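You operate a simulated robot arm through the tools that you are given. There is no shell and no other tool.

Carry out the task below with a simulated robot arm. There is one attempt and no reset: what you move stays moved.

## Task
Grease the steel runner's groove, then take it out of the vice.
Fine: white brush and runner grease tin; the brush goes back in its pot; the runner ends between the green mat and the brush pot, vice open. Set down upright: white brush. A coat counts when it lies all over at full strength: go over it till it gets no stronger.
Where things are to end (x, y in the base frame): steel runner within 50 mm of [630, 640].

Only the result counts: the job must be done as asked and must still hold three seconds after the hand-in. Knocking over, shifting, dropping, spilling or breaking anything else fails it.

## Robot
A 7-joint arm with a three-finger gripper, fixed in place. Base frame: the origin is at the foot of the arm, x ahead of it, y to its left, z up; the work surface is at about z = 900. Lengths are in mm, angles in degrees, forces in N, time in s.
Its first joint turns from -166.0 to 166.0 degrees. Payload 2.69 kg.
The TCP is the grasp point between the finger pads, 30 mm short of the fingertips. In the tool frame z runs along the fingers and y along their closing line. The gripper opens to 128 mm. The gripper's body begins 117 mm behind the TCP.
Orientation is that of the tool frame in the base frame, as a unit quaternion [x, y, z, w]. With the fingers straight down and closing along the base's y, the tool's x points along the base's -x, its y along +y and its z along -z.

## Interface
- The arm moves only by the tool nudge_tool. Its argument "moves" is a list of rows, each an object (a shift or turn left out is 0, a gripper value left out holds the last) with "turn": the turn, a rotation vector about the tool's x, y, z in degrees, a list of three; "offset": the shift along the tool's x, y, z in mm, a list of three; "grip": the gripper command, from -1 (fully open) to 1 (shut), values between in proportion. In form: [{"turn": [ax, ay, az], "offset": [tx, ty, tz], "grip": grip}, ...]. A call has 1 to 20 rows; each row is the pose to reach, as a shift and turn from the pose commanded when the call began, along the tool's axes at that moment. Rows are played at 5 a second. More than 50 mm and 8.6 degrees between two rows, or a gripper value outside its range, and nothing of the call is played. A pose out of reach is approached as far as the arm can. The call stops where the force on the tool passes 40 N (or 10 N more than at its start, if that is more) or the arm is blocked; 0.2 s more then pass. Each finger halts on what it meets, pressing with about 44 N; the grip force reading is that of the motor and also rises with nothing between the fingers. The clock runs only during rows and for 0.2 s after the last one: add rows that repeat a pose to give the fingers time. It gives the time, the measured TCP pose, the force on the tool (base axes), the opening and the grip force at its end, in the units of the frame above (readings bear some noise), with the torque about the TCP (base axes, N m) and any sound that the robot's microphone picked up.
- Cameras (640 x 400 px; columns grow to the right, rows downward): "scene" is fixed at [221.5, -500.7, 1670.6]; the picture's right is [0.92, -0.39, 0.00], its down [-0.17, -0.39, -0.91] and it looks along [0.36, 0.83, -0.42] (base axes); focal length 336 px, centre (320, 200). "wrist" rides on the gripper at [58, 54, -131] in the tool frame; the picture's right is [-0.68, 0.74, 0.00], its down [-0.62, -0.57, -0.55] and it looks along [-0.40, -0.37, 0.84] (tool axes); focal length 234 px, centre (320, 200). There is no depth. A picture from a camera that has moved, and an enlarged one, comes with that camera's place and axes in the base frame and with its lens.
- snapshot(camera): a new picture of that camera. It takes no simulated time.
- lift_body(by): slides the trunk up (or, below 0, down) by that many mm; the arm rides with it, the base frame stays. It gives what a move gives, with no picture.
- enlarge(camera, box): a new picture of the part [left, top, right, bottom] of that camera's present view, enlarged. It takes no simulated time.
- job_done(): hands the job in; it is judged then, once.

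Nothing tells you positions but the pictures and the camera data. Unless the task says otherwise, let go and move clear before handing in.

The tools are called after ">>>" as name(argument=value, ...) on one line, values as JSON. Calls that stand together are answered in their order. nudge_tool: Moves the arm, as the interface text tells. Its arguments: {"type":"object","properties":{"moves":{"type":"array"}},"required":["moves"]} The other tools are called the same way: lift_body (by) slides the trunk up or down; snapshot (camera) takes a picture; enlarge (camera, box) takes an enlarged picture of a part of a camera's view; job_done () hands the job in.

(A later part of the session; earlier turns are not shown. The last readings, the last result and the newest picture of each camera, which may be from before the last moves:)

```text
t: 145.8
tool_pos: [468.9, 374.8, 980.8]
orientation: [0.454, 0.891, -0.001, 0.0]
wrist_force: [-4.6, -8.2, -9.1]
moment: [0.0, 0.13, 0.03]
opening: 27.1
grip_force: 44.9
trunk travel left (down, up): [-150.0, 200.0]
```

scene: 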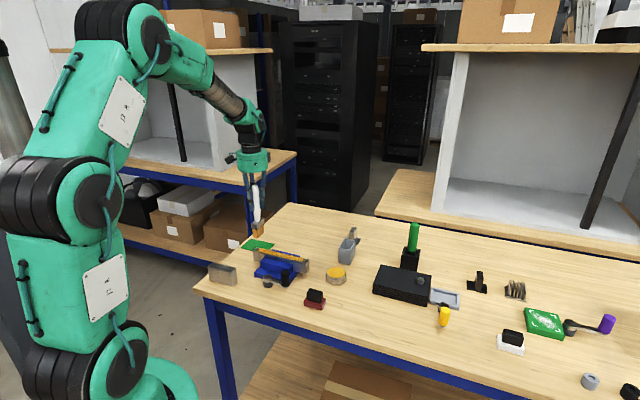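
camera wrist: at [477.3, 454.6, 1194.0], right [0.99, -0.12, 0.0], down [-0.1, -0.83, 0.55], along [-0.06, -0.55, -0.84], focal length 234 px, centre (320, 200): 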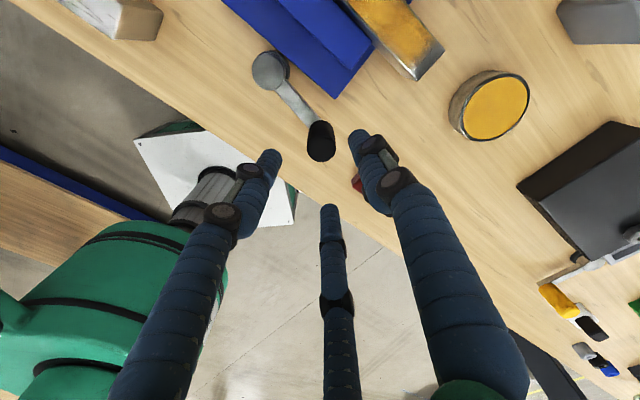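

Relieved. Now a small test turn of the crank outward (clockwise from above) by 6 degrees, with the tool turning along.

>>> nudge_tool(moves=[{"offset": [0.1, -2.1, 0], "turn": [0, 0, 1.5]}, {"offset": [0.24, -4.2, 0], "turn": [0, 0, 3]}, {"offset": [0.45, -6.3, 0], "turn": [0, 0, 4.5]}, {"offset": [0.7, -8.4, 0], "turn": [0, 0, 6]}])

>>> enlarge(camera="wrist", box=[200, 0, 440, 220])

```text
t: 146.8
tool_pos: [462.2, 370.7, 979.9]
orientation: [0.5, 0.866, 0.0, 0.0]
wrist_force: [-2.8, 1.9, -22.8]
moment: [0.18, 0.07, 0.11]
opening: 27.2
grip_force: 44.7
trunk travel left (down, up): [-150.0, 200.0]
```

```text
1.82 times, centred on (320, 110) of wrist
camera zoom: at [480.5, 448.8, 1111.4], right [0.98, -0.22, 0.0], down [-0.18, -0.82, 0.55], along [-0.12, -0.54, -0.84], focal length 426 px, centre (320, 364)
```

zoom: 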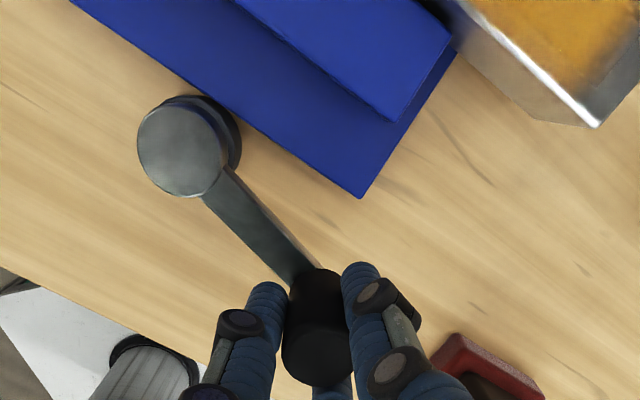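

The crank swings freely that way; only a vertical pull has built up. I'll ease down a millimetre and continue turning 28 degrees.

>>> nudge_tool(moves=[{"offset": [0, 0, 1]}, {"offset": [0.2, -4.9, 1.2], "turn": [0, 0, 3.5]}, {"offset": [0.88, -9.73, 1.2], "turn": [0, 0, 7]}, {"offset": [1.8, -14.5, 1.2], "turn": [0, 0, 10.5]}, {"offset": [2.94, -19.28, 1.2], "turn": [0, 0, 14]}, {"offset": [4.4, -24, 1.2], "turn": [0, 0, 17.5]}, {"offset": [6.13, -28.52, 1.2], "turn": [0, 0, 21]}, {"offset": [8.2, -33, 1.2], "turn": [0, 0, 24.5]}, {"offset": [10.44, -37.29, 1.2], "turn": [0, 0, 28]}])

>>> enlarge(camera="wrist", box=[200, 0, 440, 220])

>>> enlarge(camera="scene", box=[240, 230, 320, 290])

```text
t: 148.8
tool_pos: [426.8, 360.3, 979.4]
orientation: [0.695, 0.719, 0.0, 0.0]
wrist_force: [6.5, -6.0, 4.9]
moment: [-0.15, -0.05, -0.48]
opening: 26.9
grip_force: 44.4
trunk travel left (down, up): [-150.0, 200.0]
```

```text
1.82 times, centred on (320, 110) of wrist
camera zoom: at [477.5, 421.3, 1111.6], right [0.76, -0.65, 0.0], down [-0.54, -0.63, 0.55], along [-0.36, -0.42, -0.84], focal length 426 px, centre (320, 364)
```

zoom: 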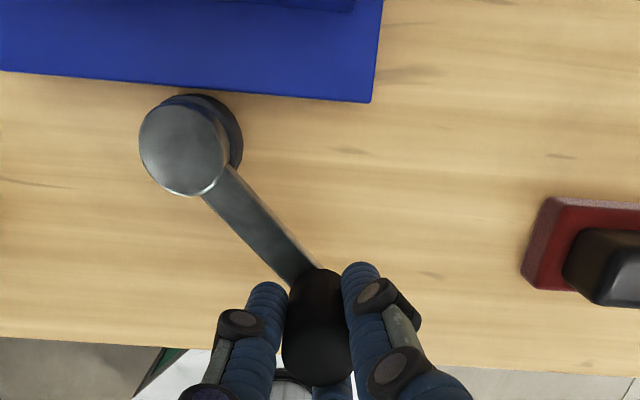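

```text
6.67 times, centred on (280, 260) of scene
camera zoom: at [221.5, -500.7, 1670.6], right [0.92, -0.39, 0.0], down [-0.17, -0.39, -0.91], along [0.36, 0.83, -0.42], focal length 2236 px, centre (587, -200)
```

zoom: 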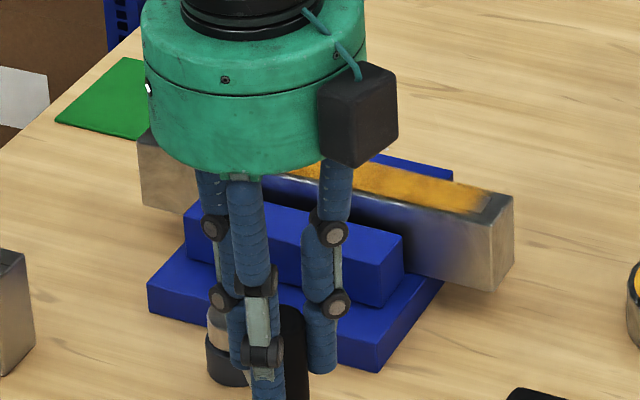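

The crank has turned about 33 degrees with low force. Continuing another 35 degrees the same way.

>>> nudge_tool(moves=[{"offset": [0.3, -4.9, 0], "turn": [0, 0, 3.5]}, {"offset": [0.8, -9.77, 0], "turn": [0, 0, 7]}, {"offset": [1.5, -14.6, 0], "turn": [0, 0, 10.5]}, {"offset": [2.6, -19.4, 0], "turn": [0, 0, 14]}, {"offset": [3.9, -24.1, 0], "turn": [0, 0, 17.5]}, {"offset": [5.5, -28.74, 0], "turn": [0, 0, 21]}, {"offset": [7.4, -33.26, 0], "turn": [0, 0, 24.5]}, {"offset": [9.6, -37.65, 0], "turn": [0, 0, 28]}, {"offset": [12, -41.9, 0], "turn": [0, 0, 31.5]}, {"offset": [14.7, -46, 0], "turn": [0, 0, 35]}])

>>> enlarge(camera="wrist", box=[200, 0, 440, 220])

>>> enlarge(camera="scene", box=[240, 230, 320, 290])

```text
t: 151.0
tool_pos: [379.7, 375.1, 980.4]
orientation: [0.879, 0.476, 0.001, 0.0]
wrist_force: [6.3, 7.5, 14.2]
moment: [0.12, -0.27, -0.1]
opening: 27.2
grip_force: 44.7
trunk travel left (down, up): [-150.0, 200.0]
```

```text
1.82 times, centred on (320, 110) of wrist
camera zoom: at [456.5, 394.7, 1111.6], right [0.25, -0.97, 0.0], down [-0.81, -0.21, 0.55], along [-0.53, -0.13, -0.84], focal length 426 px, centre (320, 364)
```

zoom: 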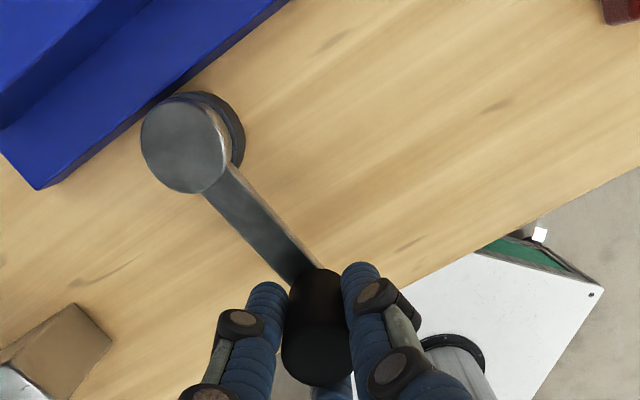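

```text
6.67 times, centred on (280, 260) of scene
camera zoom: at [221.5, -500.7, 1670.6], right [0.92, -0.39, 0.0], down [-0.17, -0.39, -0.91], along [0.36, 0.83, -0.42], focal length 2236 px, centre (587, -200)
```

zoom: 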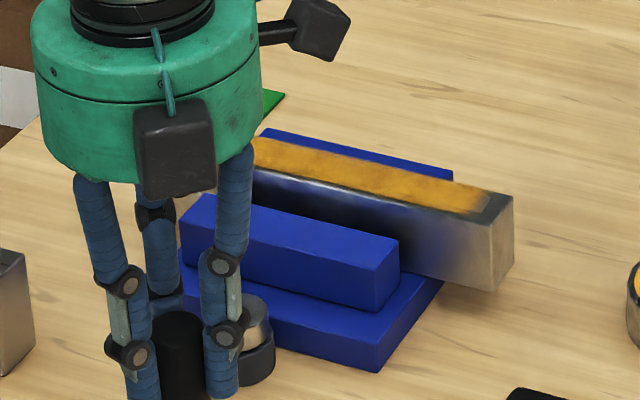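

The front jaw is opening: about 12 mm so far, after roughly 68 degrees. Continuing another 28 degrees while watching for a stop.

>>> nudge_tool(moves=[{"offset": [0.22, -4.85, -0.6], "turn": [0, 0, 3.5]}, {"offset": [0.72, -9.68, -0.6], "turn": [0, 0, 7]}, {"offset": [1.53, -14.47, -0.6], "turn": [0, 0, 10.5]}, {"offset": [2.63, -19.2, -0.6], "turn": [0, 0, 14]}, {"offset": [4.01, -23.86, -0.6], "turn": [0, 0, 17.5]}, {"offset": [5.67, -28.42, -0.6], "turn": [0, 0, 21]}, {"offset": [7.62, -32.87, -0.6], "turn": [0, 0, 24.5]}, {"offset": [9.82, -37.19, -0.6], "turn": [0, 0, 28]}])

>>> enlarge(camera="wrist", box=[200, 0, 440, 220])

>>> enlarge(camera="scene", box=[240, 230, 320, 290])

```text
t: 151.4
tool_pos: [379.3, 376.1, 979.4]
orientation: [0.883, 0.47, -0.005, 0.0]
wrist_force: [10.1, 14.6, -31.5]
moment: [1.06, -0.59, 0.05]
opening: 27.1
grip_force: 45.0
out of reach, approached as far as the arm can: row 1, 2
trunk travel left (down, up): [-150.0, 200.0]
stopped in row 2: the force on the tool passed its limit at 71 N (the readings are from after the stop); the commanded pose is now the measured one
```

```text
1.82 times, centred on (320, 110) of wrist
camera zoom: at [457.1, 395.5, 1110.9], right [0.23, -0.97, 0.0], down [-0.81, -0.19, 0.56], along [-0.54, -0.13, -0.83], focal length 426 px, centre (320, 364)
```

zoom: 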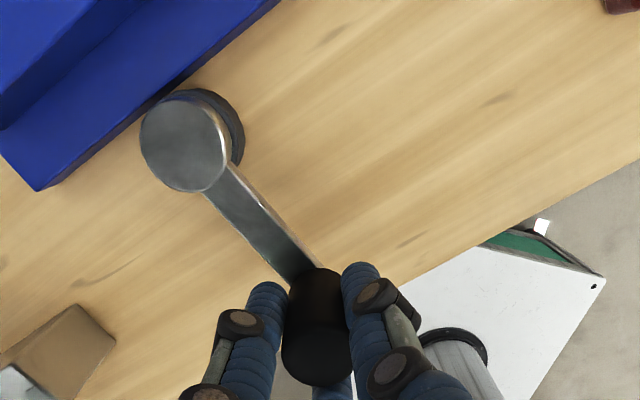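

```text
6.67 times, centred on (280, 260) of scene
camera zoom: at [221.5, -500.7, 1670.6], right [0.92, -0.39, 0.0], down [-0.17, -0.39, -0.91], along [0.36, 0.83, -0.42], focal length 2236 px, centre (587, -200)
```

zoom: 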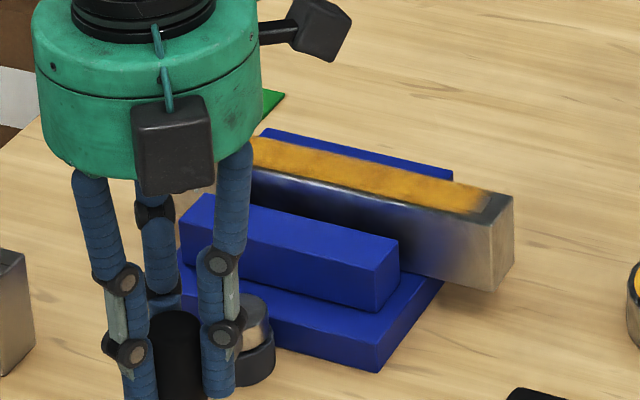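

The wrist reached its turning limit, so I'll let go of the knob, rise, swing the gripper back half a turn and regrip.

>>> nudge_tool(moves=[{"grip": 0.4}, {"grip": 0.2}, {"grip": 0.1}, {"offset": [0, 0, -20], "grip": 0.1}, {"offset": [0, 0, -60], "grip": 0.1}, {"offset": [0, 0, -100], "grip": 0.1}, {"offset": [0, 0, -100], "grip": 0.1}])

>>> snapshot(camera="scene")

>>> enlarge(camera="scene", box=[240, 235, 320, 290])

```text
t: 153.0
tool_pos: [377.9, 374.6, 1083.4]
orientation: [0.883, 0.47, -0.004, 0.001]
wrist_force: [-0.9, -0.8, 0.1]
moment: [0.03, -0.06, -0.03]
opening: 57.7
grip_force: 0.1
trunk travel left (down, up): [-150.0, 200.0]
```

```text
taken
```

scene: 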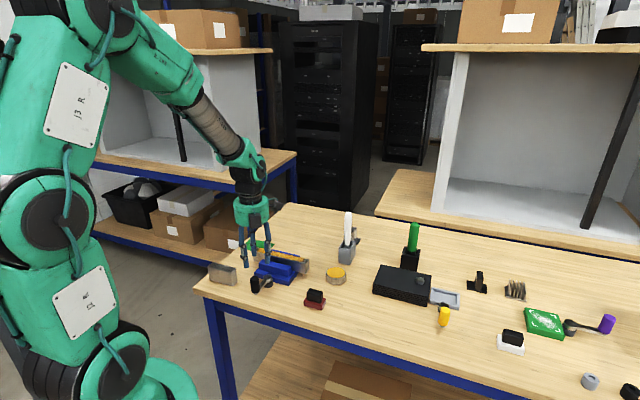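

```text
7.27 times, centred on (280, 262) of scene
camera zoom: at [221.5, -500.7, 1670.6], right [0.92, -0.39, 0.0], down [-0.17, -0.39, -0.91], along [0.36, 0.83, -0.42], focal length 2440 px, centre (611, -254)
```

zoom: 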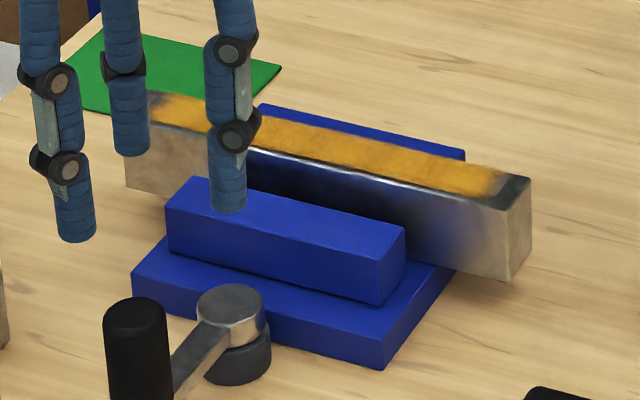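

The jaw has clearly opened part way. Turning the gripper back counter-clockwise in the air.

>>> nudge_tool(moves=[{"turn": [0, 0, -8]}, {"turn": [0, 0, -16]}, {"turn": [0, 0, -24]}, {"turn": [0, 0, -32]}, {"turn": [0, 0, -40]}, {"turn": [0, 0, -48]}, {"turn": [0, 0, -56]}, {"turn": [0, 0, -64]}, {"turn": [0, 0, -72]}, {"turn": [0, 0, -80]}, {"turn": [0, 0, -88]}, {"turn": [0, 0, -96]}, {"turn": [0, 0, -104]}, {"turn": [0, 0, -112]}, {"turn": [0, 0, -120]}, {"turn": [0, 0, -128]}, {"turn": [0, 0, -136]}, {"turn": [0, 0, -144]}, {"turn": [0, 0, -152]}, {"turn": [0, 0, -160]}])

>>> snapshot(camera="wrist")

```text
t: 157.2
tool_pos: [377.7, 374.4, 1082.6]
orientation: [-0.311, 0.95, -0.001, -0.004]
wrist_force: [-0.4, -0.2, 0.3]
moment: [-0.01, -0.02, -0.03]
opening: 57.4
grip_force: 0.1
trunk travel left (down, up): [-150.0, 200.0]
```

```text
taken
camera wrist: at [300.8, 384.4, 1214.5], right [0.11, 0.99, -0.01], down [0.84, -0.09, 0.54], along [0.54, -0.06, -0.84], focal length 234 px, centre (320, 200)
```

wrist: 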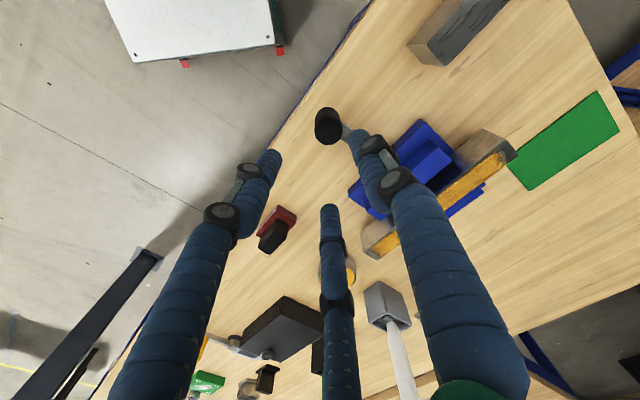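

>>> enlarge(camera="wrist", box=[270, 70, 400, 170])

>>> enlarge(camera="scene", box=[240, 255, 300, 295])

```text
4.00 times, centred on (335, 120) of wrist
camera zoom: at [300.8, 384.4, 1214.5], right [0.11, 0.99, -0.01], down [0.84, -0.09, 0.54], along [0.54, -0.06, -0.84], focal length 937 px, centre (260, 520)
```

zoom: 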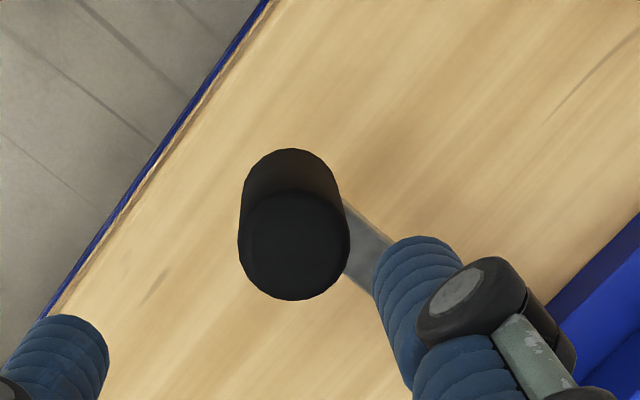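

```text
10.00 times, centred on (270, 275) of scene
camera zoom: at [221.5, -500.7, 1670.6], right [0.92, -0.39, 0.0], down [-0.17, -0.39, -0.91], along [0.36, 0.83, -0.42], focal length 3354 px, centre (820, -550)
```

zoom: 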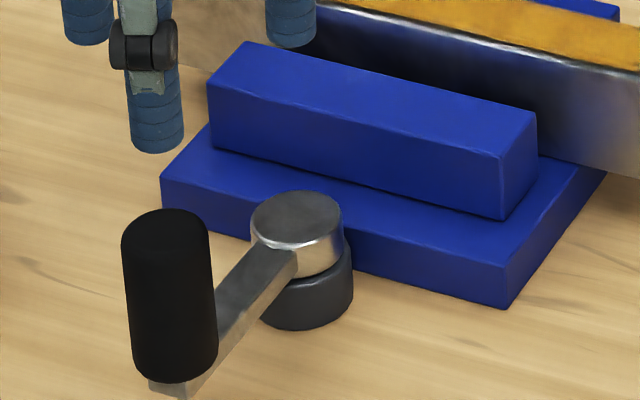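

The knob is now at about (369, 385), so the crank has turned about 80 degrees. I'll align to it and lower around it again.

>>> nudge_tool(moves=[{"offset": [2.3, 13.1, 0], "turn": [0, 0, -8]}, {"offset": [2.3, 13.1, 0], "turn": [0, 0, -10]}, {"offset": [2.3, 13.1, 20], "turn": [0, 0, -10]}, {"offset": [2.3, 13.1, 20], "turn": [0, 0, -10]}])

>>> enlarge(camera="wrist", box=[240, 60, 400, 190])

```text
t: 158.2
tool_pos: [368.2, 383.9, 1062.0]
orientation: [-0.391, 0.92, 0.0, -0.005]
wrist_force: [0.3, 0.0, -0.4]
moment: [-0.03, 0.02, 0.02]
opening: 57.6
grip_force: 0.0
trunk travel left (down, up): [-150.0, 200.0]
```

```text
3.08 times, centred on (320, 125) of wrist
camera zoom: at [290.9, 379.8, 1194.2], right [-0.06, 1.0, 0.0], down [0.84, 0.05, 0.54], along [0.54, 0.03, -0.84], focal length 720 px, centre (320, 431)
```

zoom: 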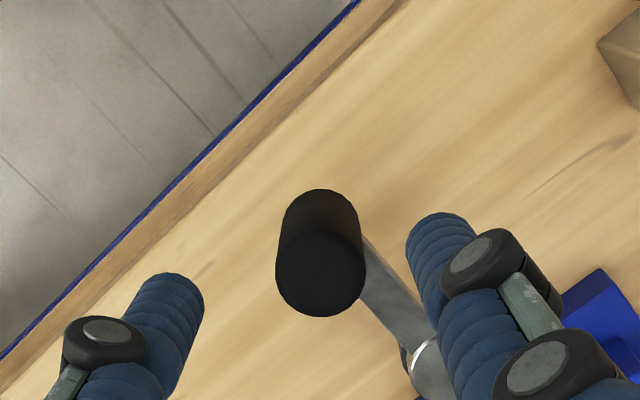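

>>> nudge_tool(moves=[{"offset": [1, 1.8, 40]}, {"offset": [1, 1.8, 70]}, {"offset": [1, 1.8, 83]}, {"offset": [1, 1.8, 83]}])

>>> nudge_tool(moves=[{"grip": 0.5}, {"grip": 1}, {"grip": 1}])

```text
t: 159.2
tool_pos: [366.5, 383.7, 979.7]
orientation: [-0.391, 0.92, 0.0, -0.005]
wrist_force: [-0.6, 0.5, -0.9]
moment: [-0.01, 0.02, 0.0]
opening: 57.4
grip_force: 0.1
trunk travel left (down, up): [-150.0, 200.0]
```

```text
t: 160.0
tool_pos: [368.9, 384.5, 978.8]
orientation: [-0.391, 0.92, 0.0, -0.004]
wrist_force: [25.7, 2.2, -10.6]
moment: [0.14, -0.73, 0.08]
opening: 28.0
grip_force: 43.4
trunk travel left (down, up): [-150.0, 200.0]
```

>>> nudge_tool(moves=[{"offset": [-0.7, -0.6, 0.3]}, {"offset": [-1.3, -1.1, 0.6]}])

```text
t: 160.6
tool_pos: [368.0, 384.4, 978.8]
orientation: [-0.392, 0.92, -0.001, -0.005]
wrist_force: [16.4, 4.9, 1.6]
moment: [0.21, -0.51, 0.14]
opening: 28.2
grip_force: 44.1
trunk travel left (down, up): [-150.0, 200.0]
```

>>> nudge_tool(moves=[{"offset": [-0.7, -0.9, 0]}, {"offset": [-0.8, 4, 0], "turn": [0, 0, 3.5]}, {"offset": [-1.3, 8.8, 0], "turn": [0, 0, 7]}, {"offset": [-2, 13.5, 0], "turn": [0, 0, 10.5]}, {"offset": [-3.1, 18.2, 0], "turn": [0, 0, 14]}])

>>> enlarge(camera="scene", box=[240, 235, 320, 290])

```text
t: 161.3
tool_pos: [368.4, 383.8, 978.3]
orientation: [-0.364, 0.932, -0.002, -0.005]
wrist_force: [18.3, -16.4, 0.7]
moment: [-0.96, -1.09, 0.07]
opening: 27.6
grip_force: 43.7
trunk travel left (down, up): [-150.0, 200.0]
stopped in row 3: the force on the tool passed its limit at 50 N (the readings are from after the stop); the commanded pose is now the measured one
```

```text
7.27 times, centred on (280, 262) of scene
camera zoom: at [221.5, -500.7, 1670.6], right [0.92, -0.39, 0.0], down [-0.17, -0.39, -0.91], along [0.36, 0.83, -0.42], focal length 2440 px, centre (611, -254)
```

zoom: 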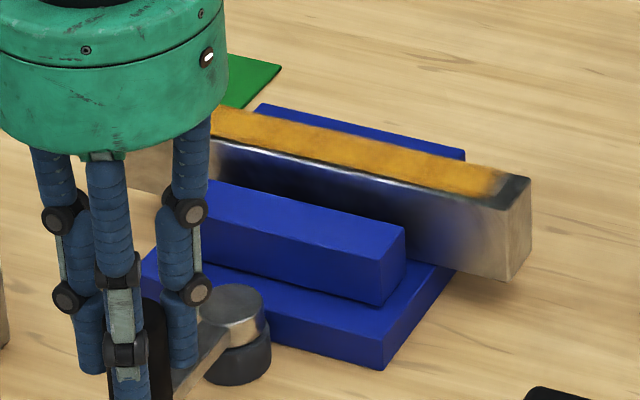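

The crank is at its end stop after about 80 degrees, so the vice should be fully open. Letting go of the knob and rising.

>>> nudge_tool(moves=[{"grip": 0.4}, {"grip": 0.2}, {"grip": 0.1}, {"offset": [0, 0, -20], "grip": 0.1}, {"offset": [0, 0, -60], "grip": 0.1}, {"offset": [0, 0, -110], "grip": 0.1}, {"offset": [0, 0, -150], "grip": 0.1}, {"offset": [0, 0, -150], "grip": 0.1}])

>>> enlarge(camera="scene", box=[240, 235, 320, 290])

>>> snapshot(camera="wrist")

```text
t: 163.1
tool_pos: [367.7, 386.4, 1130.6]
orientation: [-0.365, 0.931, -0.002, -0.005]
wrist_force: [0.6, 0.4, -0.2]
moment: [-0.01, 0.01, 0.01]
opening: 57.8
grip_force: 0.0
trunk travel left (down, up): [-150.0, 200.0]
```

```text
7.27 times, centred on (280, 262) of scene
camera zoom: at [221.5, -500.7, 1670.6], right [0.92, -0.39, 0.0], down [-0.17, -0.39, -0.91], along [0.36, 0.83, -0.42], focal length 2440 px, centre (611, -254)
```

zoom: 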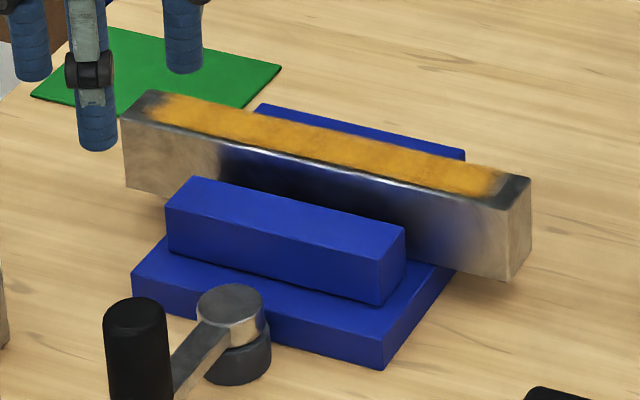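

```text
taken
camera wrist: at [289.8, 387.3, 1261.6], right [0.0, 1.0, -0.01], down [0.84, 0.01, 0.54], along [0.54, 0.0, -0.84], focal length 234 px, centre (320, 200)
```

wrist: 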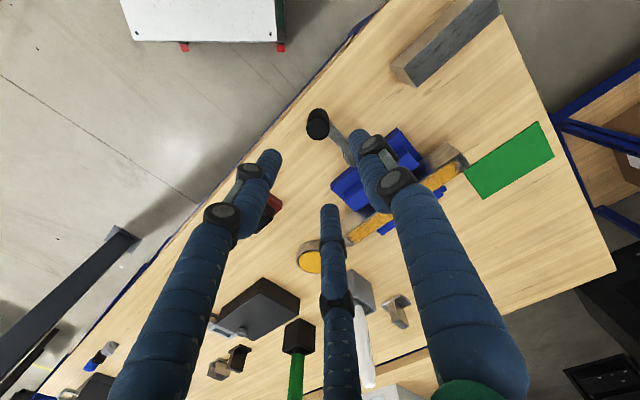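

The crank stays at its stop and the jaw stands clear of the runner. Now I'll level the tool, turn it so the fingers close across the runner, and hover above its middle.

>>> nudge_tool(moves=[{"offset": [-16, 0.4, -15], "turn": [-0.04, -0.04, 7.9], "grip": -1}, {"offset": [-32, 0.8, -30], "turn": [-0.09, -0.09, 15.9]}, {"offset": [-48, 1.2, -40], "turn": [-0.13, -0.13, 23.8]}, {"offset": [-64, 1.6, -40], "turn": [-0.17, -0.18, 31.7]}, {"offset": [-80, 2, -40], "turn": [-0.21, -0.22, 39.7]}, {"offset": [-96, 2.4, -40], "turn": [-0.26, -0.27, 47.6]}, {"offset": [-112, 2.8, -40], "turn": [-0.3, -0.31, 55.6]}, {"offset": [-128, 3.2, -40], "turn": [-0.34, -0.36, 63.5]}, {"offset": [-144, 3.6, -40], "turn": [-0.38, -0.4, 71.4]}, {"offset": [-160, 4, -40], "turn": [-0.43, -0.45, 79.4]}, {"offset": [-174.2, 4.4, -40], "turn": [-0.47, -0.49, 87.3]}, {"offset": [-174.2, 4.4, -40], "turn": [-0.47, -0.49, 87.3]}])

>>> snapshot(camera="wrist")

>>> enlarge(camera="wrist", box=[220, 40, 420, 190])

```text
t: 165.7
tool_pos: [492.0, 508.8, 1167.0]
orientation: [0.379, 0.925, 0.001, 0.0]
wrist_force: [0.7, -1.3, -0.6]
moment: [-0.03, -0.03, 0.02]
opening: 128.1
grip_force: 0.0
trunk travel left (down, up): [-150.0, 200.0]
```

```text
taken
camera wrist: at [489.3, 588.4, 1299.4], right [1.0, 0.05, 0.0], down [0.04, -0.84, 0.55], along [0.03, -0.55, -0.84], focal length 234 px, centre (320, 200)
```

wrist: 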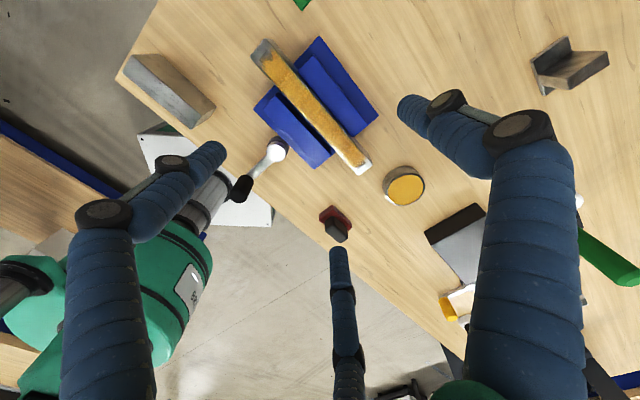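

```text
2.67 times, centred on (320, 115) of wrist
camera zoom: at [489.3, 588.4, 1299.4], right [1.0, 0.05, 0.0], down [0.04, -0.84, 0.55], along [0.03, -0.55, -0.84], focal length 624 px, centre (320, 427)
```

zoom: 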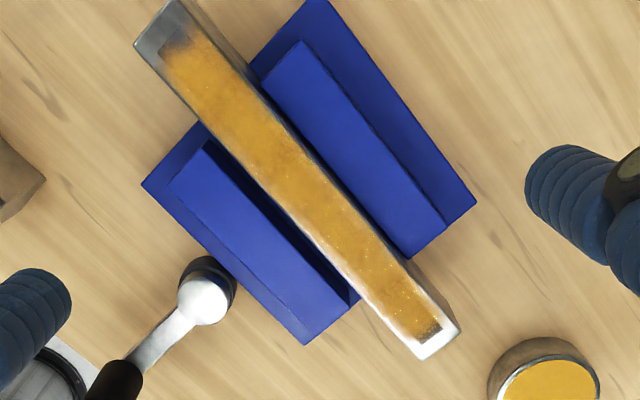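

The whole groove is in view: the far end looks covered, but the near end may still have a bare patch. Zooming in on both ends before gripping.

>>> enlarge(camera="wrist", box=[245, 30, 309, 70])

>>> enlarge(camera="wrist", box=[320, 140, 384, 180])

>>> enlarge(camera="scene", box=[250, 236, 290, 261])

>>> enlarge(camera="scene", box=[280, 245, 320, 270])

```text
10.00 times, centred on (277, 50) of wrist
camera zoom: at [489.3, 588.4, 1299.4], right [1.0, 0.05, 0.0], down [0.04, -0.84, 0.55], along [0.03, -0.55, -0.84], focal length 2342 px, centre (750, 1700)
```

zoom: 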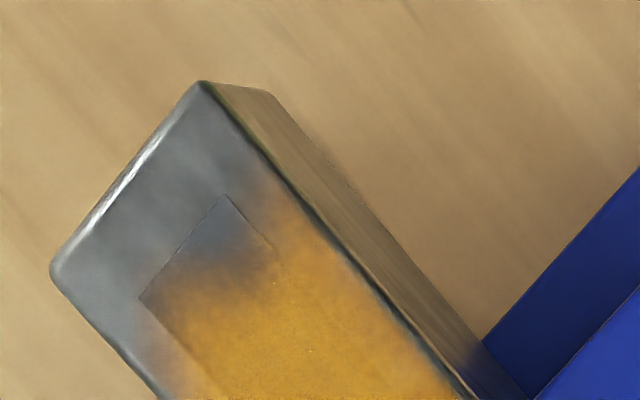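

```text
10.00 times, centred on (352, 160) of wrist
camera zoom: at [489.3, 588.4, 1299.4], right [1.0, 0.05, 0.0], down [0.04, -0.84, 0.55], along [0.03, -0.55, -0.84], focal length 2342 px, centre (0, 600)
```

zoom: 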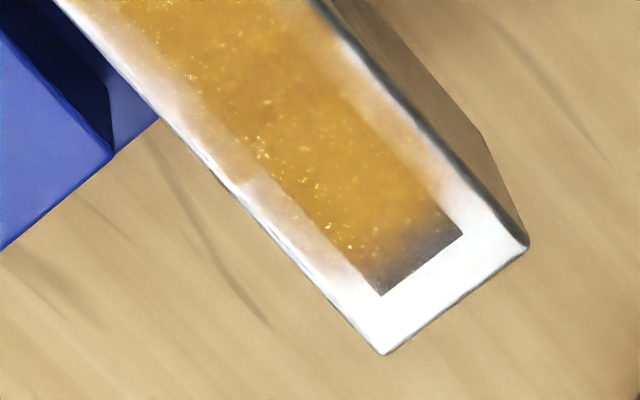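

```text
16.00 times, centred on (270, 248) of scene
camera zoom: at [221.5, -500.7, 1670.6], right [0.92, -0.39, 0.0], down [-0.17, -0.39, -0.91], along [0.36, 0.83, -0.42], focal length 5367 px, centre (1120, -576)
```

zoom: 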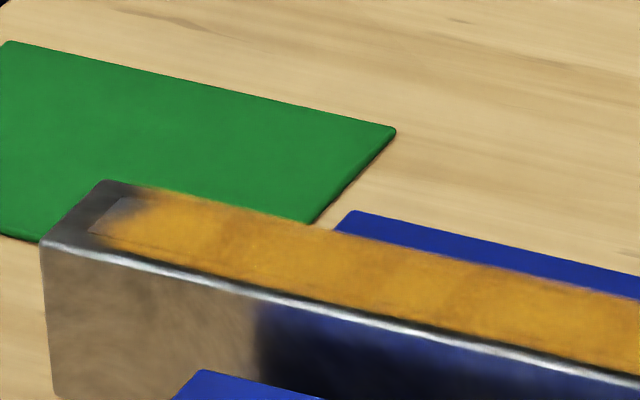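

```text
16.00 times, centred on (300, 258) of scene
camera zoom: at [221.5, -500.7, 1670.6], right [0.92, -0.39, 0.0], down [-0.17, -0.39, -0.91], along [0.36, 0.83, -0.42], focal length 5367 px, centre (640, -720)
```

zoom: 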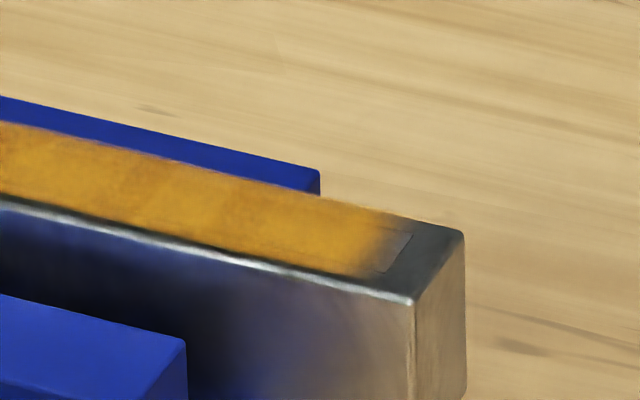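

The end fades have stayed exactly the same through every kind of stroke, so the coat is at its limit; the runner has not moved (centre about (492, 508)). Next I need the jaw heights to know how deep the fingers can go.

>>> enlarge(camera="wrist", box=[300, 80, 396, 170])

>>> enlarge(camera="scene", box=[262, 240, 318, 285])

>>> enlarge(camera="wrist", box=[240, 30, 330, 110])

```text
4.44 times, centred on (348, 125) of wrist
camera zoom: at [489.3, 588.4, 1299.4], right [1.0, 0.05, 0.0], down [0.04, -0.84, 0.55], along [0.03, -0.55, -0.84], focal length 1041 px, centre (196, 533)
```

zoom: 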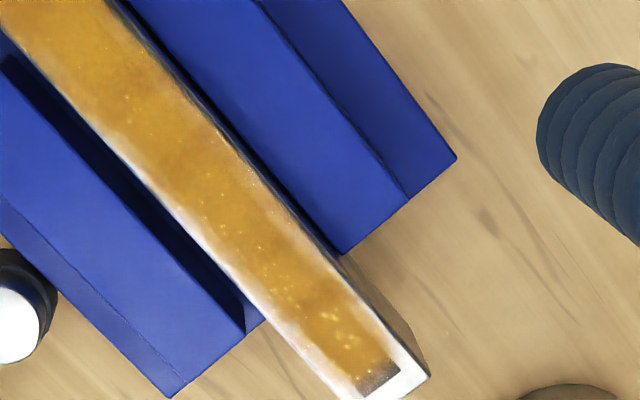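

```text
8.89 times, centred on (290, 262) of scene
camera zoom: at [221.5, -500.7, 1670.6], right [0.92, -0.39, 0.0], down [-0.17, -0.39, -0.91], along [0.36, 0.83, -0.42], focal length 2982 px, centre (587, -356)
```

zoom: 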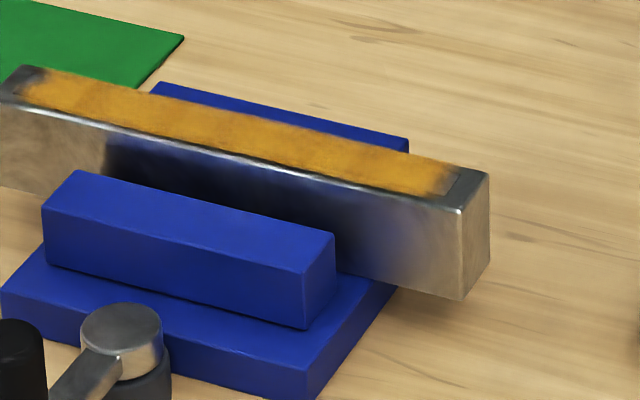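

```text
5.00 times, centred on (285, 70) of wrist
camera zoom: at [489.3, 588.4, 1299.4], right [1.0, 0.05, 0.0], down [0.04, -0.84, 0.55], along [0.03, -0.55, -0.84], focal length 1171 px, centre (495, 850)
```

zoom: 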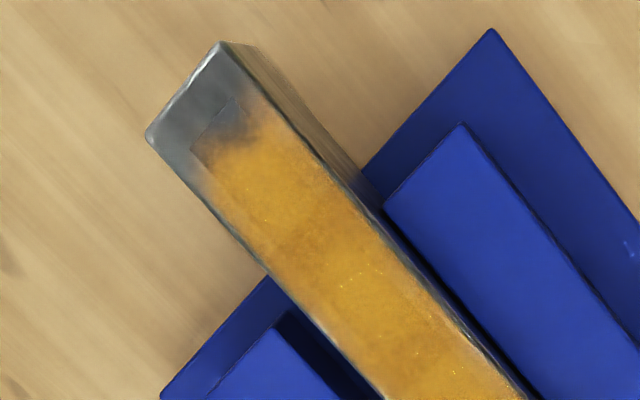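

The jaw tops are at about z 952 and the runner's at 970, leaving a 14 mm gap in front. I'll lower with open fingers to TCP z 986, so the fingertips stay just above the jaws while overlapping the runner's sides by 14 mm.

>>> nudge_tool(moves=[{"offset": [0, -0.2, 45]}, {"offset": [0, -0.2, 90]}, {"offset": [0, -0.2, 130]}, {"offset": [0, -0.2, 160]}, {"offset": [0, -0.2, 174]}, {"offset": [0, -0.2, 181]}, {"offset": [0, -0.2, 181]}])

>>> snapshot(camera="wrist")

>>> enlarge(camera="scene", box=[240, 210, 330, 290])

```text
t: 167.3
tool_pos: [493.7, 507.8, 987.8]
orientation: [0.379, 0.925, 0.0, 0.001]
wrist_force: [-0.3, 0.0, -0.3]
moment: [0.01, -0.01, 0.01]
opening: 128.3
grip_force: 0.0
trunk travel left (down, up): [-150.0, 200.0]
```

```text
taken
camera wrist: at [489.1, 588.3, 1119.0], right [1.0, 0.05, 0.0], down [0.04, -0.84, 0.55], along [0.03, -0.55, -0.84], focal length 234 px, centre (320, 200)
```

wrist: 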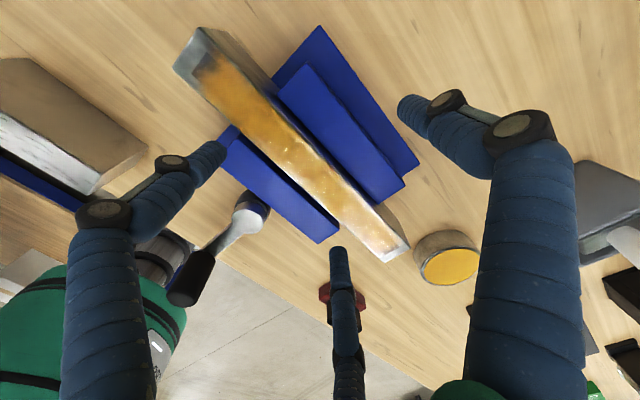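

```text
5.00 times, centred on (285, 250) of scene
camera zoom: at [221.5, -500.7, 1670.6], right [0.92, -0.39, 0.0], down [-0.17, -0.39, -0.91], along [0.36, 0.83, -0.42], focal length 1677 px, centre (495, -50)
```

zoom: 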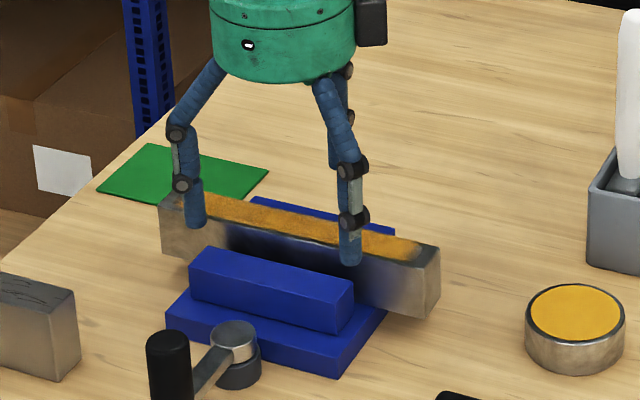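

Fingers straddle the runner evenly. Closing on its sides.

>>> nudge_tool(moves=[{"grip": 0}, {"grip": 0.4}, {"grip": 1}, {"grip": 1}, {"grip": 1}])

>>> enlarge(camera="scene", box=[240, 210, 330, 290])

>>> enlarge(camera="wrist", box=[160, 10, 440, 270])

```text
t: 168.0
tool_pos: [488.3, 500.2, 983.6]
orientation: [0.379, 0.925, -0.006, -0.002]
wrist_force: [-12.7, -29.3, 13.3]
moment: [-0.76, 0.04, -0.75]
opening: 44.3
grip_force: 44.4
trunk travel left (down, up): [-150.0, 200.0]
stopped in row 3: the force on the tool passed its limit at 47 N (the readings are from after the stop); the commanded pose is now the measured one
```

```text
5.00 times, centred on (285, 250) of scene
camera zoom: at [221.5, -500.7, 1670.6], right [0.92, -0.39, 0.0], down [-0.17, -0.39, -0.91], along [0.36, 0.83, -0.42], focal length 1677 px, centre (495, -50)
```

zoom: 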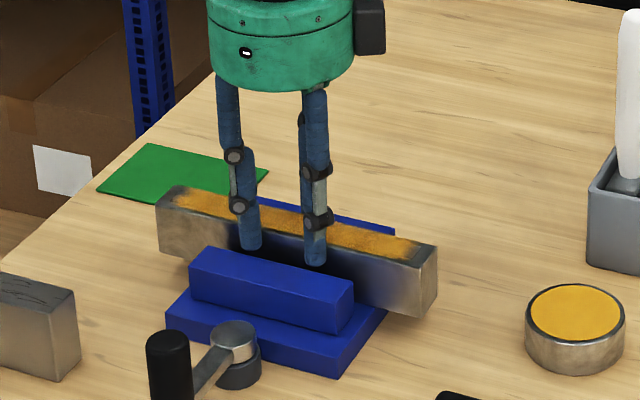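

```text
1.54 times, centred on (300, 140) of wrist
camera zoom: at [485.5, 581.8, 1115.1], right [1.0, 0.05, -0.01], down [0.05, -0.83, 0.56], along [0.02, -0.56, -0.83], focal length 360 px, centre (351, 292)
```

zoom: 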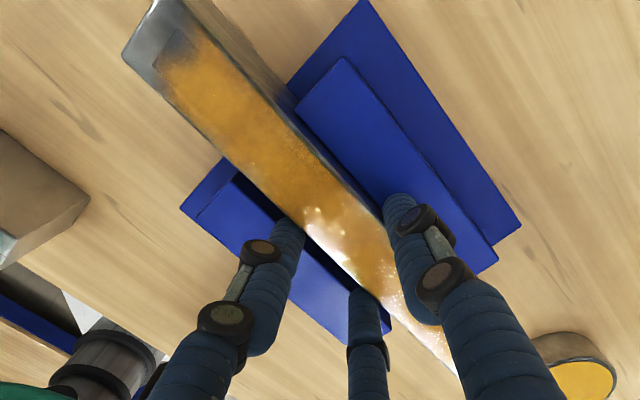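

The closing stopped early: the force limit tripped with the opening at 44 mm and the tool pushed about 9 mm to the front. I'll look closely at what the fingers touch before moving.

>>> enlarge(camera="scene", box=[262, 235, 310, 275])

>>> enlarge(camera="wrist", box=[260, 100, 360, 200])

>>> enlarge(camera="scene", box=[285, 240, 325, 275])

```text
10.00 times, centred on (286, 255) of scene
camera zoom: at [221.5, -500.7, 1670.6], right [0.92, -0.39, 0.0], down [-0.17, -0.39, -0.91], along [0.36, 0.83, -0.42], focal length 3354 px, centre (660, -350)
```

zoom: 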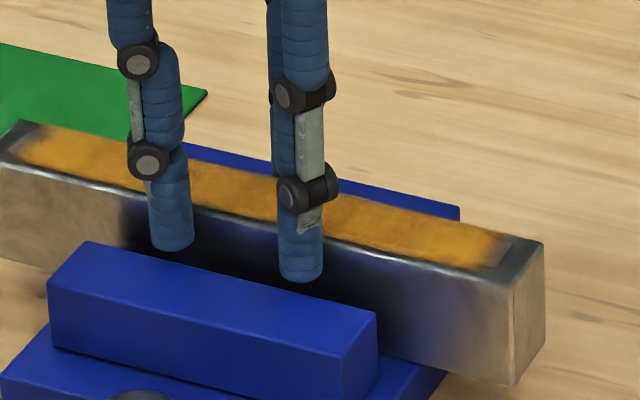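

```text
4.00 times, centred on (310, 150) of wrist
camera zoom: at [485.5, 581.8, 1115.1], right [1.0, 0.05, -0.01], down [0.05, -0.83, 0.56], along [0.02, -0.56, -0.83], focal length 937 px, centre (360, 400)
```

zoom: 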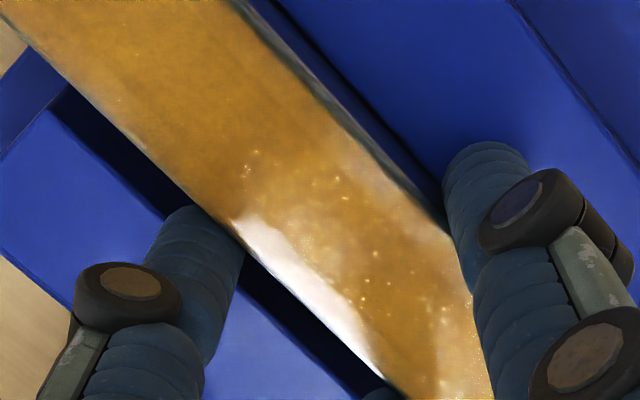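

```text
11.43 times, centred on (305, 258) of scene
camera zoom: at [221.5, -500.7, 1670.6], right [0.92, -0.39, 0.0], down [-0.17, -0.39, -0.91], along [0.36, 0.83, -0.42], focal length 3834 px, centre (491, -457)
```

zoom: 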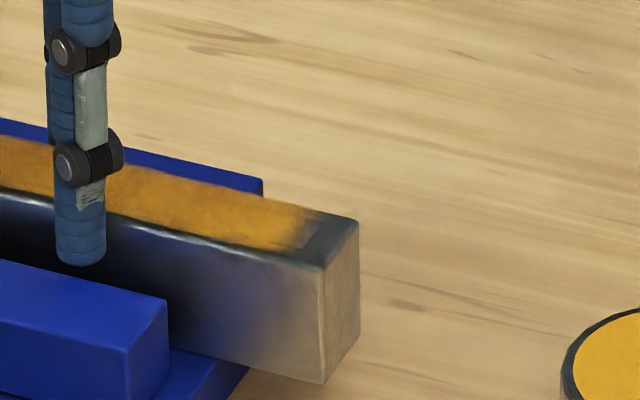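

The contact pattern only fits three fingers closing radially: two press the runner's front, one its back, so the balanced grip centre lies about 9 mm to the front, exactly where the tool was pushed. I'll relieve the remaining side force and keep the grip closed.

>>> nudge_tool(moves=[{"offset": [0, -0.8, -0.3], "grip": 1}, {"offset": [0, -1.6, -0.6], "grip": 1}, {"offset": [0, -1.6, -0.6], "grip": 1}])

>>> enlarge(camera="wrist", box=[160, 10, 440, 270])

```text
t: 168.8
tool_pos: [488.1, 501.0, 984.3]
orientation: [0.379, 0.925, -0.006, -0.002]
wrist_force: [-14.2, -34.9, 0.2]
moment: [-1.32, 0.25, -1.23]
opening: 44.0
grip_force: 44.2
trunk travel left (down, up): [-150.0, 200.0]
```

```text
1.54 times, centred on (300, 140) of wrist
camera zoom: at [485.1, 581.7, 1115.4], right [1.0, 0.05, -0.01], down [0.05, -0.83, 0.56], along [0.02, -0.56, -0.83], focal length 360 px, centre (351, 292)
```

zoom: 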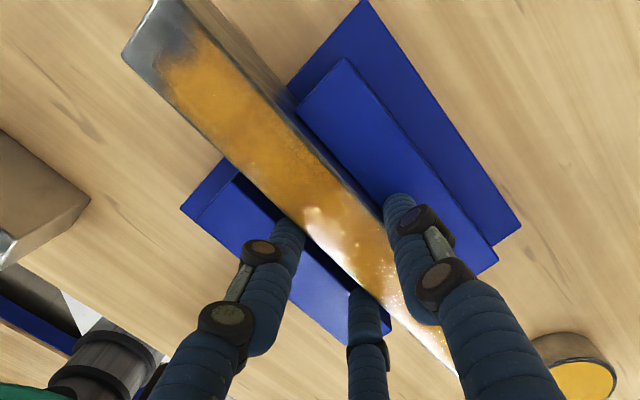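

>>> nudge_tool(moves=[{"offset": [0, -1.5, 0]}, {"offset": [0, -3, 0]}, {"offset": [0, -3, 0]}])

```text
t: 169.6
tool_pos: [487.8, 501.2, 984.4]
orientation: [0.379, 0.925, -0.003, -0.001]
wrist_force: [-12.7, -11.7, -5.3]
moment: [-0.3, 0.76, -1.04]
opening: 44.0
grip_force: 43.9
trunk travel left (down, up): [-150.0, 200.0]
```

>>> nudge_tool(moves=[{"offset": [0, -1, 0]}, {"offset": [0, -2, 0]}, {"offset": [0, -2, 0]}])

>>> enlarge(camera="scene", box=[262, 235, 310, 275])

```text
t: 170.4
tool_pos: [486.9, 500.1, 986.4]
orientation: [0.378, 0.926, -0.003, -0.001]
wrist_force: [0.4, 1.2, -3.3]
moment: [-0.03, 0.02, 0.01]
opening: 43.6
grip_force: 43.8
trunk travel left (down, up): [-150.0, 200.0]
```

```text
10.00 times, centred on (286, 255) of scene
camera zoom: at [221.5, -500.7, 1670.6], right [0.92, -0.39, 0.0], down [-0.17, -0.39, -0.91], along [0.36, 0.83, -0.42], focal length 3354 px, centre (660, -350)
```

zoom: 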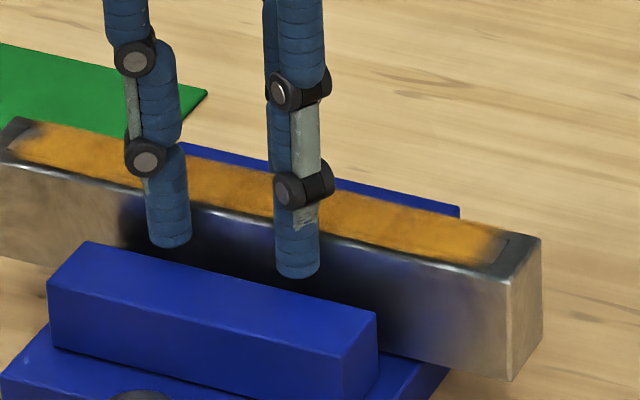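

The forces are now balanced: the runner is held freely between the fingers. Lifting slowly, first 15 mm.

>>> nudge_tool(moves=[{"offset": [0, 0, -4]}, {"offset": [0, 0, -9]}, {"offset": [0, 0, -15]}, {"offset": [0, 0, -15]}])

>>> enlarge(camera="scene", box=[240, 210, 330, 290])

```text
t: 171.4
tool_pos: [485.5, 499.9, 999.4]
orientation: [0.379, 0.926, -0.005, -0.002]
wrist_force: [0.1, 0.1, -3.4]
moment: [-0.02, 0.0, 0.0]
opening: 43.7
grip_force: 43.8
trunk travel left (down, up): [-150.0, 200.0]
```

```text
5.00 times, centred on (285, 250) of scene
camera zoom: at [221.5, -500.7, 1670.6], right [0.92, -0.39, 0.0], down [-0.17, -0.39, -0.91], along [0.36, 0.83, -0.42], focal length 1677 px, centre (495, -50)
```

zoom: 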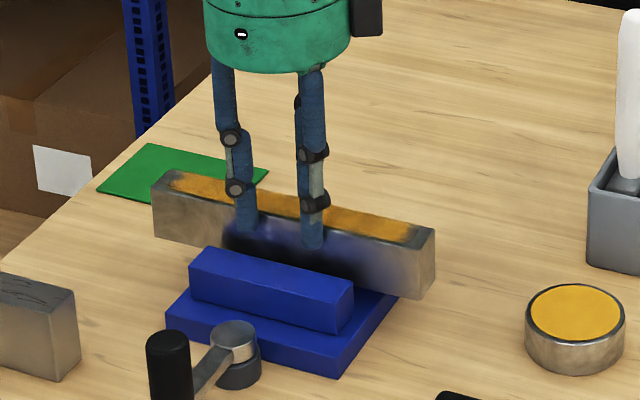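

The runner is coming up level and only weighs about 3 N. Lifting it well clear of the vice.

>>> nudge_tool(moves=[{"offset": [0, 0, -10]}, {"offset": [0, 0, -22]}, {"offset": [0, 0, -36]}, {"offset": [0, 0, -52]}, {"offset": [0, 0, -70]}, {"offset": [0, 0, -88]}, {"offset": [0, 0, -100]}, {"offset": [0, 0, -100]}])

>>> enlarge(camera="scene", box=[220, 190, 340, 290])

>>> snapshot(camera="wrist")

```text
t: 173.2
tool_pos: [486.3, 499.8, 1100.7]
orientation: [0.378, 0.926, -0.004, -0.001]
wrist_force: [0.5, -0.4, -2.3]
moment: [-0.04, 0.02, -0.01]
opening: 43.8
grip_force: 43.9
trunk travel left (down, up): [-150.0, 200.0]
```

```text
4.00 times, centred on (280, 240) of scene
camera zoom: at [221.5, -500.7, 1670.6], right [0.92, -0.39, 0.0], down [-0.17, -0.39, -0.91], along [0.36, 0.83, -0.42], focal length 1342 px, centre (480, 40)
```

zoom: 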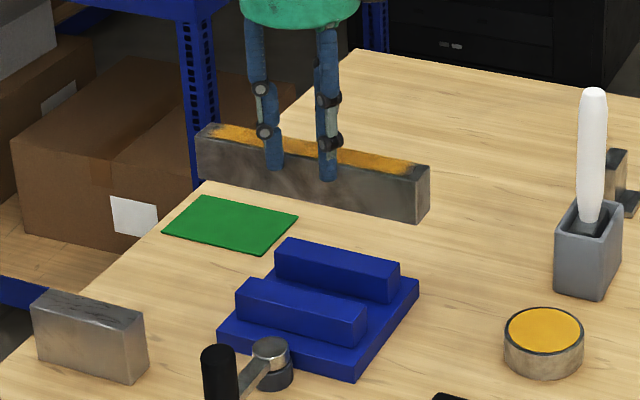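

```text
taken
camera wrist: at [483.2, 581.3, 1231.2], right [1.0, 0.05, -0.01], down [0.05, -0.83, 0.55], along [0.02, -0.55, -0.83], focal length 234 px, centre (320, 200)
```

wrist: 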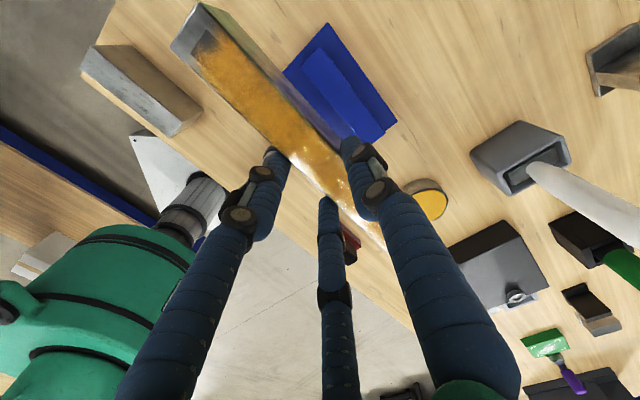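

The runner is out and the vice stands open. Carrying it over to the target spot between the mat and the pot.

>>> nudge_tool(moves=[{"offset": [-1.2, 30, 0]}, {"offset": [-2.4, 68, 0]}, {"offset": [-3.6, 108, 0]}, {"offset": [-4.8, 146, 0]}, {"offset": [-5.8, 178, 0]}, {"offset": [-6.2, 192.2, 0]}, {"offset": [-6.2, 192.2, 0]}, {"offset": [-6.2, 192.2, 30]}, {"offset": [-6.2, 192.2, 60]}, {"offset": [-6.2, 192.2, 90]}, {"offset": [-6.2, 192.2, 115]}, {"offset": [-6.2, 192.2, 115]}])

>>> enlarge(camera="scene", box=[240, 180, 380, 290])

>>> snapshot(camera="wrist")

```text
t: 175.8
tool_pos: [625.9, 632.9, 982.6]
orientation: [0.378, 0.926, -0.004, -0.001]
wrist_force: [0.6, -0.3, -4.0]
moment: [-0.07, 0.0, -0.02]
opening: 43.7
grip_force: 44.4
trunk travel left (down, up): [-150.0, 200.0]
```

```text
3.64 times, centred on (310, 235) of scene
camera zoom: at [221.5, -500.7, 1670.6], right [0.92, -0.39, 0.0], down [-0.17, -0.39, -0.91], along [0.36, 0.83, -0.42], focal length 1220 px, centre (356, 73)
```

zoom: 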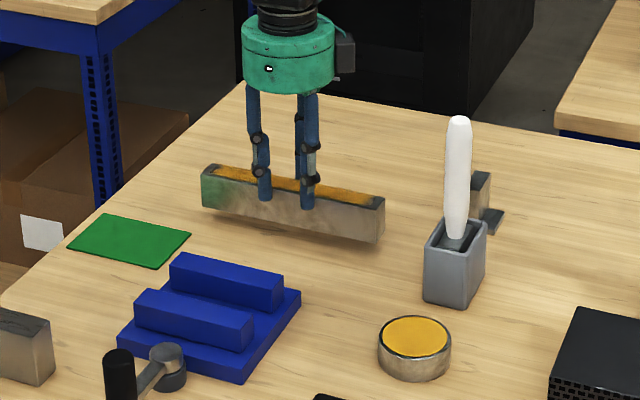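

```text
taken
camera wrist: at [622.7, 713.4, 1114.0], right [1.0, 0.05, -0.01], down [0.05, -0.83, 0.55], along [0.02, -0.55, -0.83], focal length 234 px, centre (320, 200)
```

wrist: 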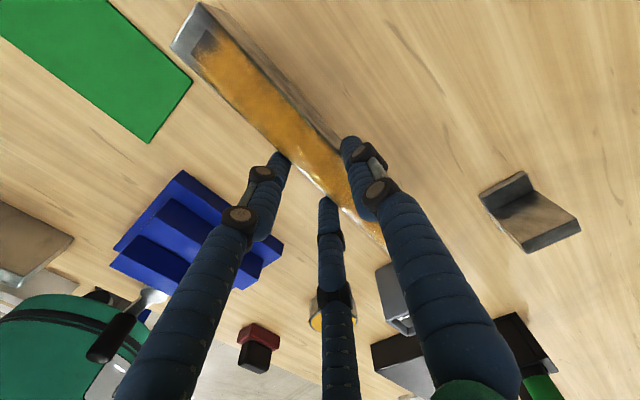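

The runner hovers over clear bench between mat and pot. Lowering gently and watching for contact.

>>> nudge_tool(moves=[{"offset": [0, 0, 6]}, {"offset": [0, 0, 12]}, {"offset": [0, 0, 16]}, {"offset": [0, 0, 18]}])

>>> enlarge(camera="scene", box=[275, 215, 339, 255])

```text
t: 176.8
tool_pos: [625.1, 631.6, 965.0]
orientation: [0.378, 0.926, -0.005, -0.002]
wrist_force: [0.0, 1.4, -3.2]
moment: [-0.05, 0.01, -0.01]
opening: 43.9
grip_force: 44.3
trunk travel left (down, up): [-150.0, 200.0]
```

```text
10.00 times, centred on (307, 235) of scene
camera zoom: at [221.5, -500.7, 1670.6], right [0.92, -0.39, 0.0], down [-0.17, -0.39, -0.91], along [0.36, 0.83, -0.42], focal length 3354 px, centre (450, -150)
```

zoom: 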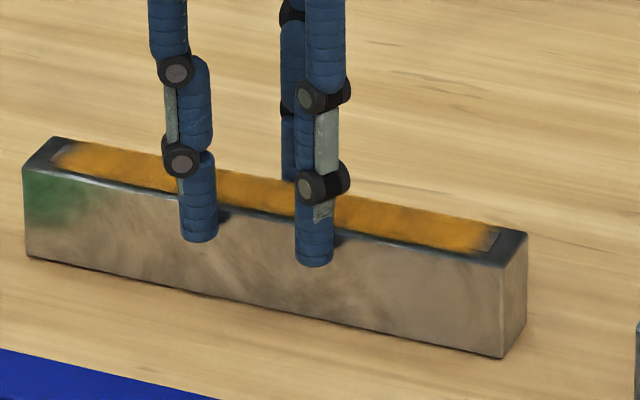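

>>> nudge_tool(moves=[{"offset": [0, 0, 1.5]}, {"offset": [0, 0, 3]}, {"offset": [0, 0, 4]}])

```text
t: 177.6
tool_pos: [624.9, 632.7, 963.5]
orientation: [0.378, 0.926, -0.002, -0.001]
wrist_force: [-4.5, -5.1, 18.8]
moment: [-0.14, -0.19, -0.12]
opening: 43.5
grip_force: 43.8
trunk travel left (down, up): [-150.0, 200.0]
```

The runner is on the bench. Relieving the pressure a little, then opening the fingers.

>>> nudge_tool(moves=[{"offset": [0, 0, -1]}, {"offset": [0, 0, -1.8]}])

```text
t: 178.2
tool_pos: [624.2, 632.6, 965.6]
orientation: [0.38, 0.925, -0.003, -0.002]
wrist_force: [0.8, -0.3, 17.6]
moment: [0.28, -0.32, -0.05]
opening: 44.2
grip_force: 44.4
trunk travel left (down, up): [-150.0, 200.0]
```

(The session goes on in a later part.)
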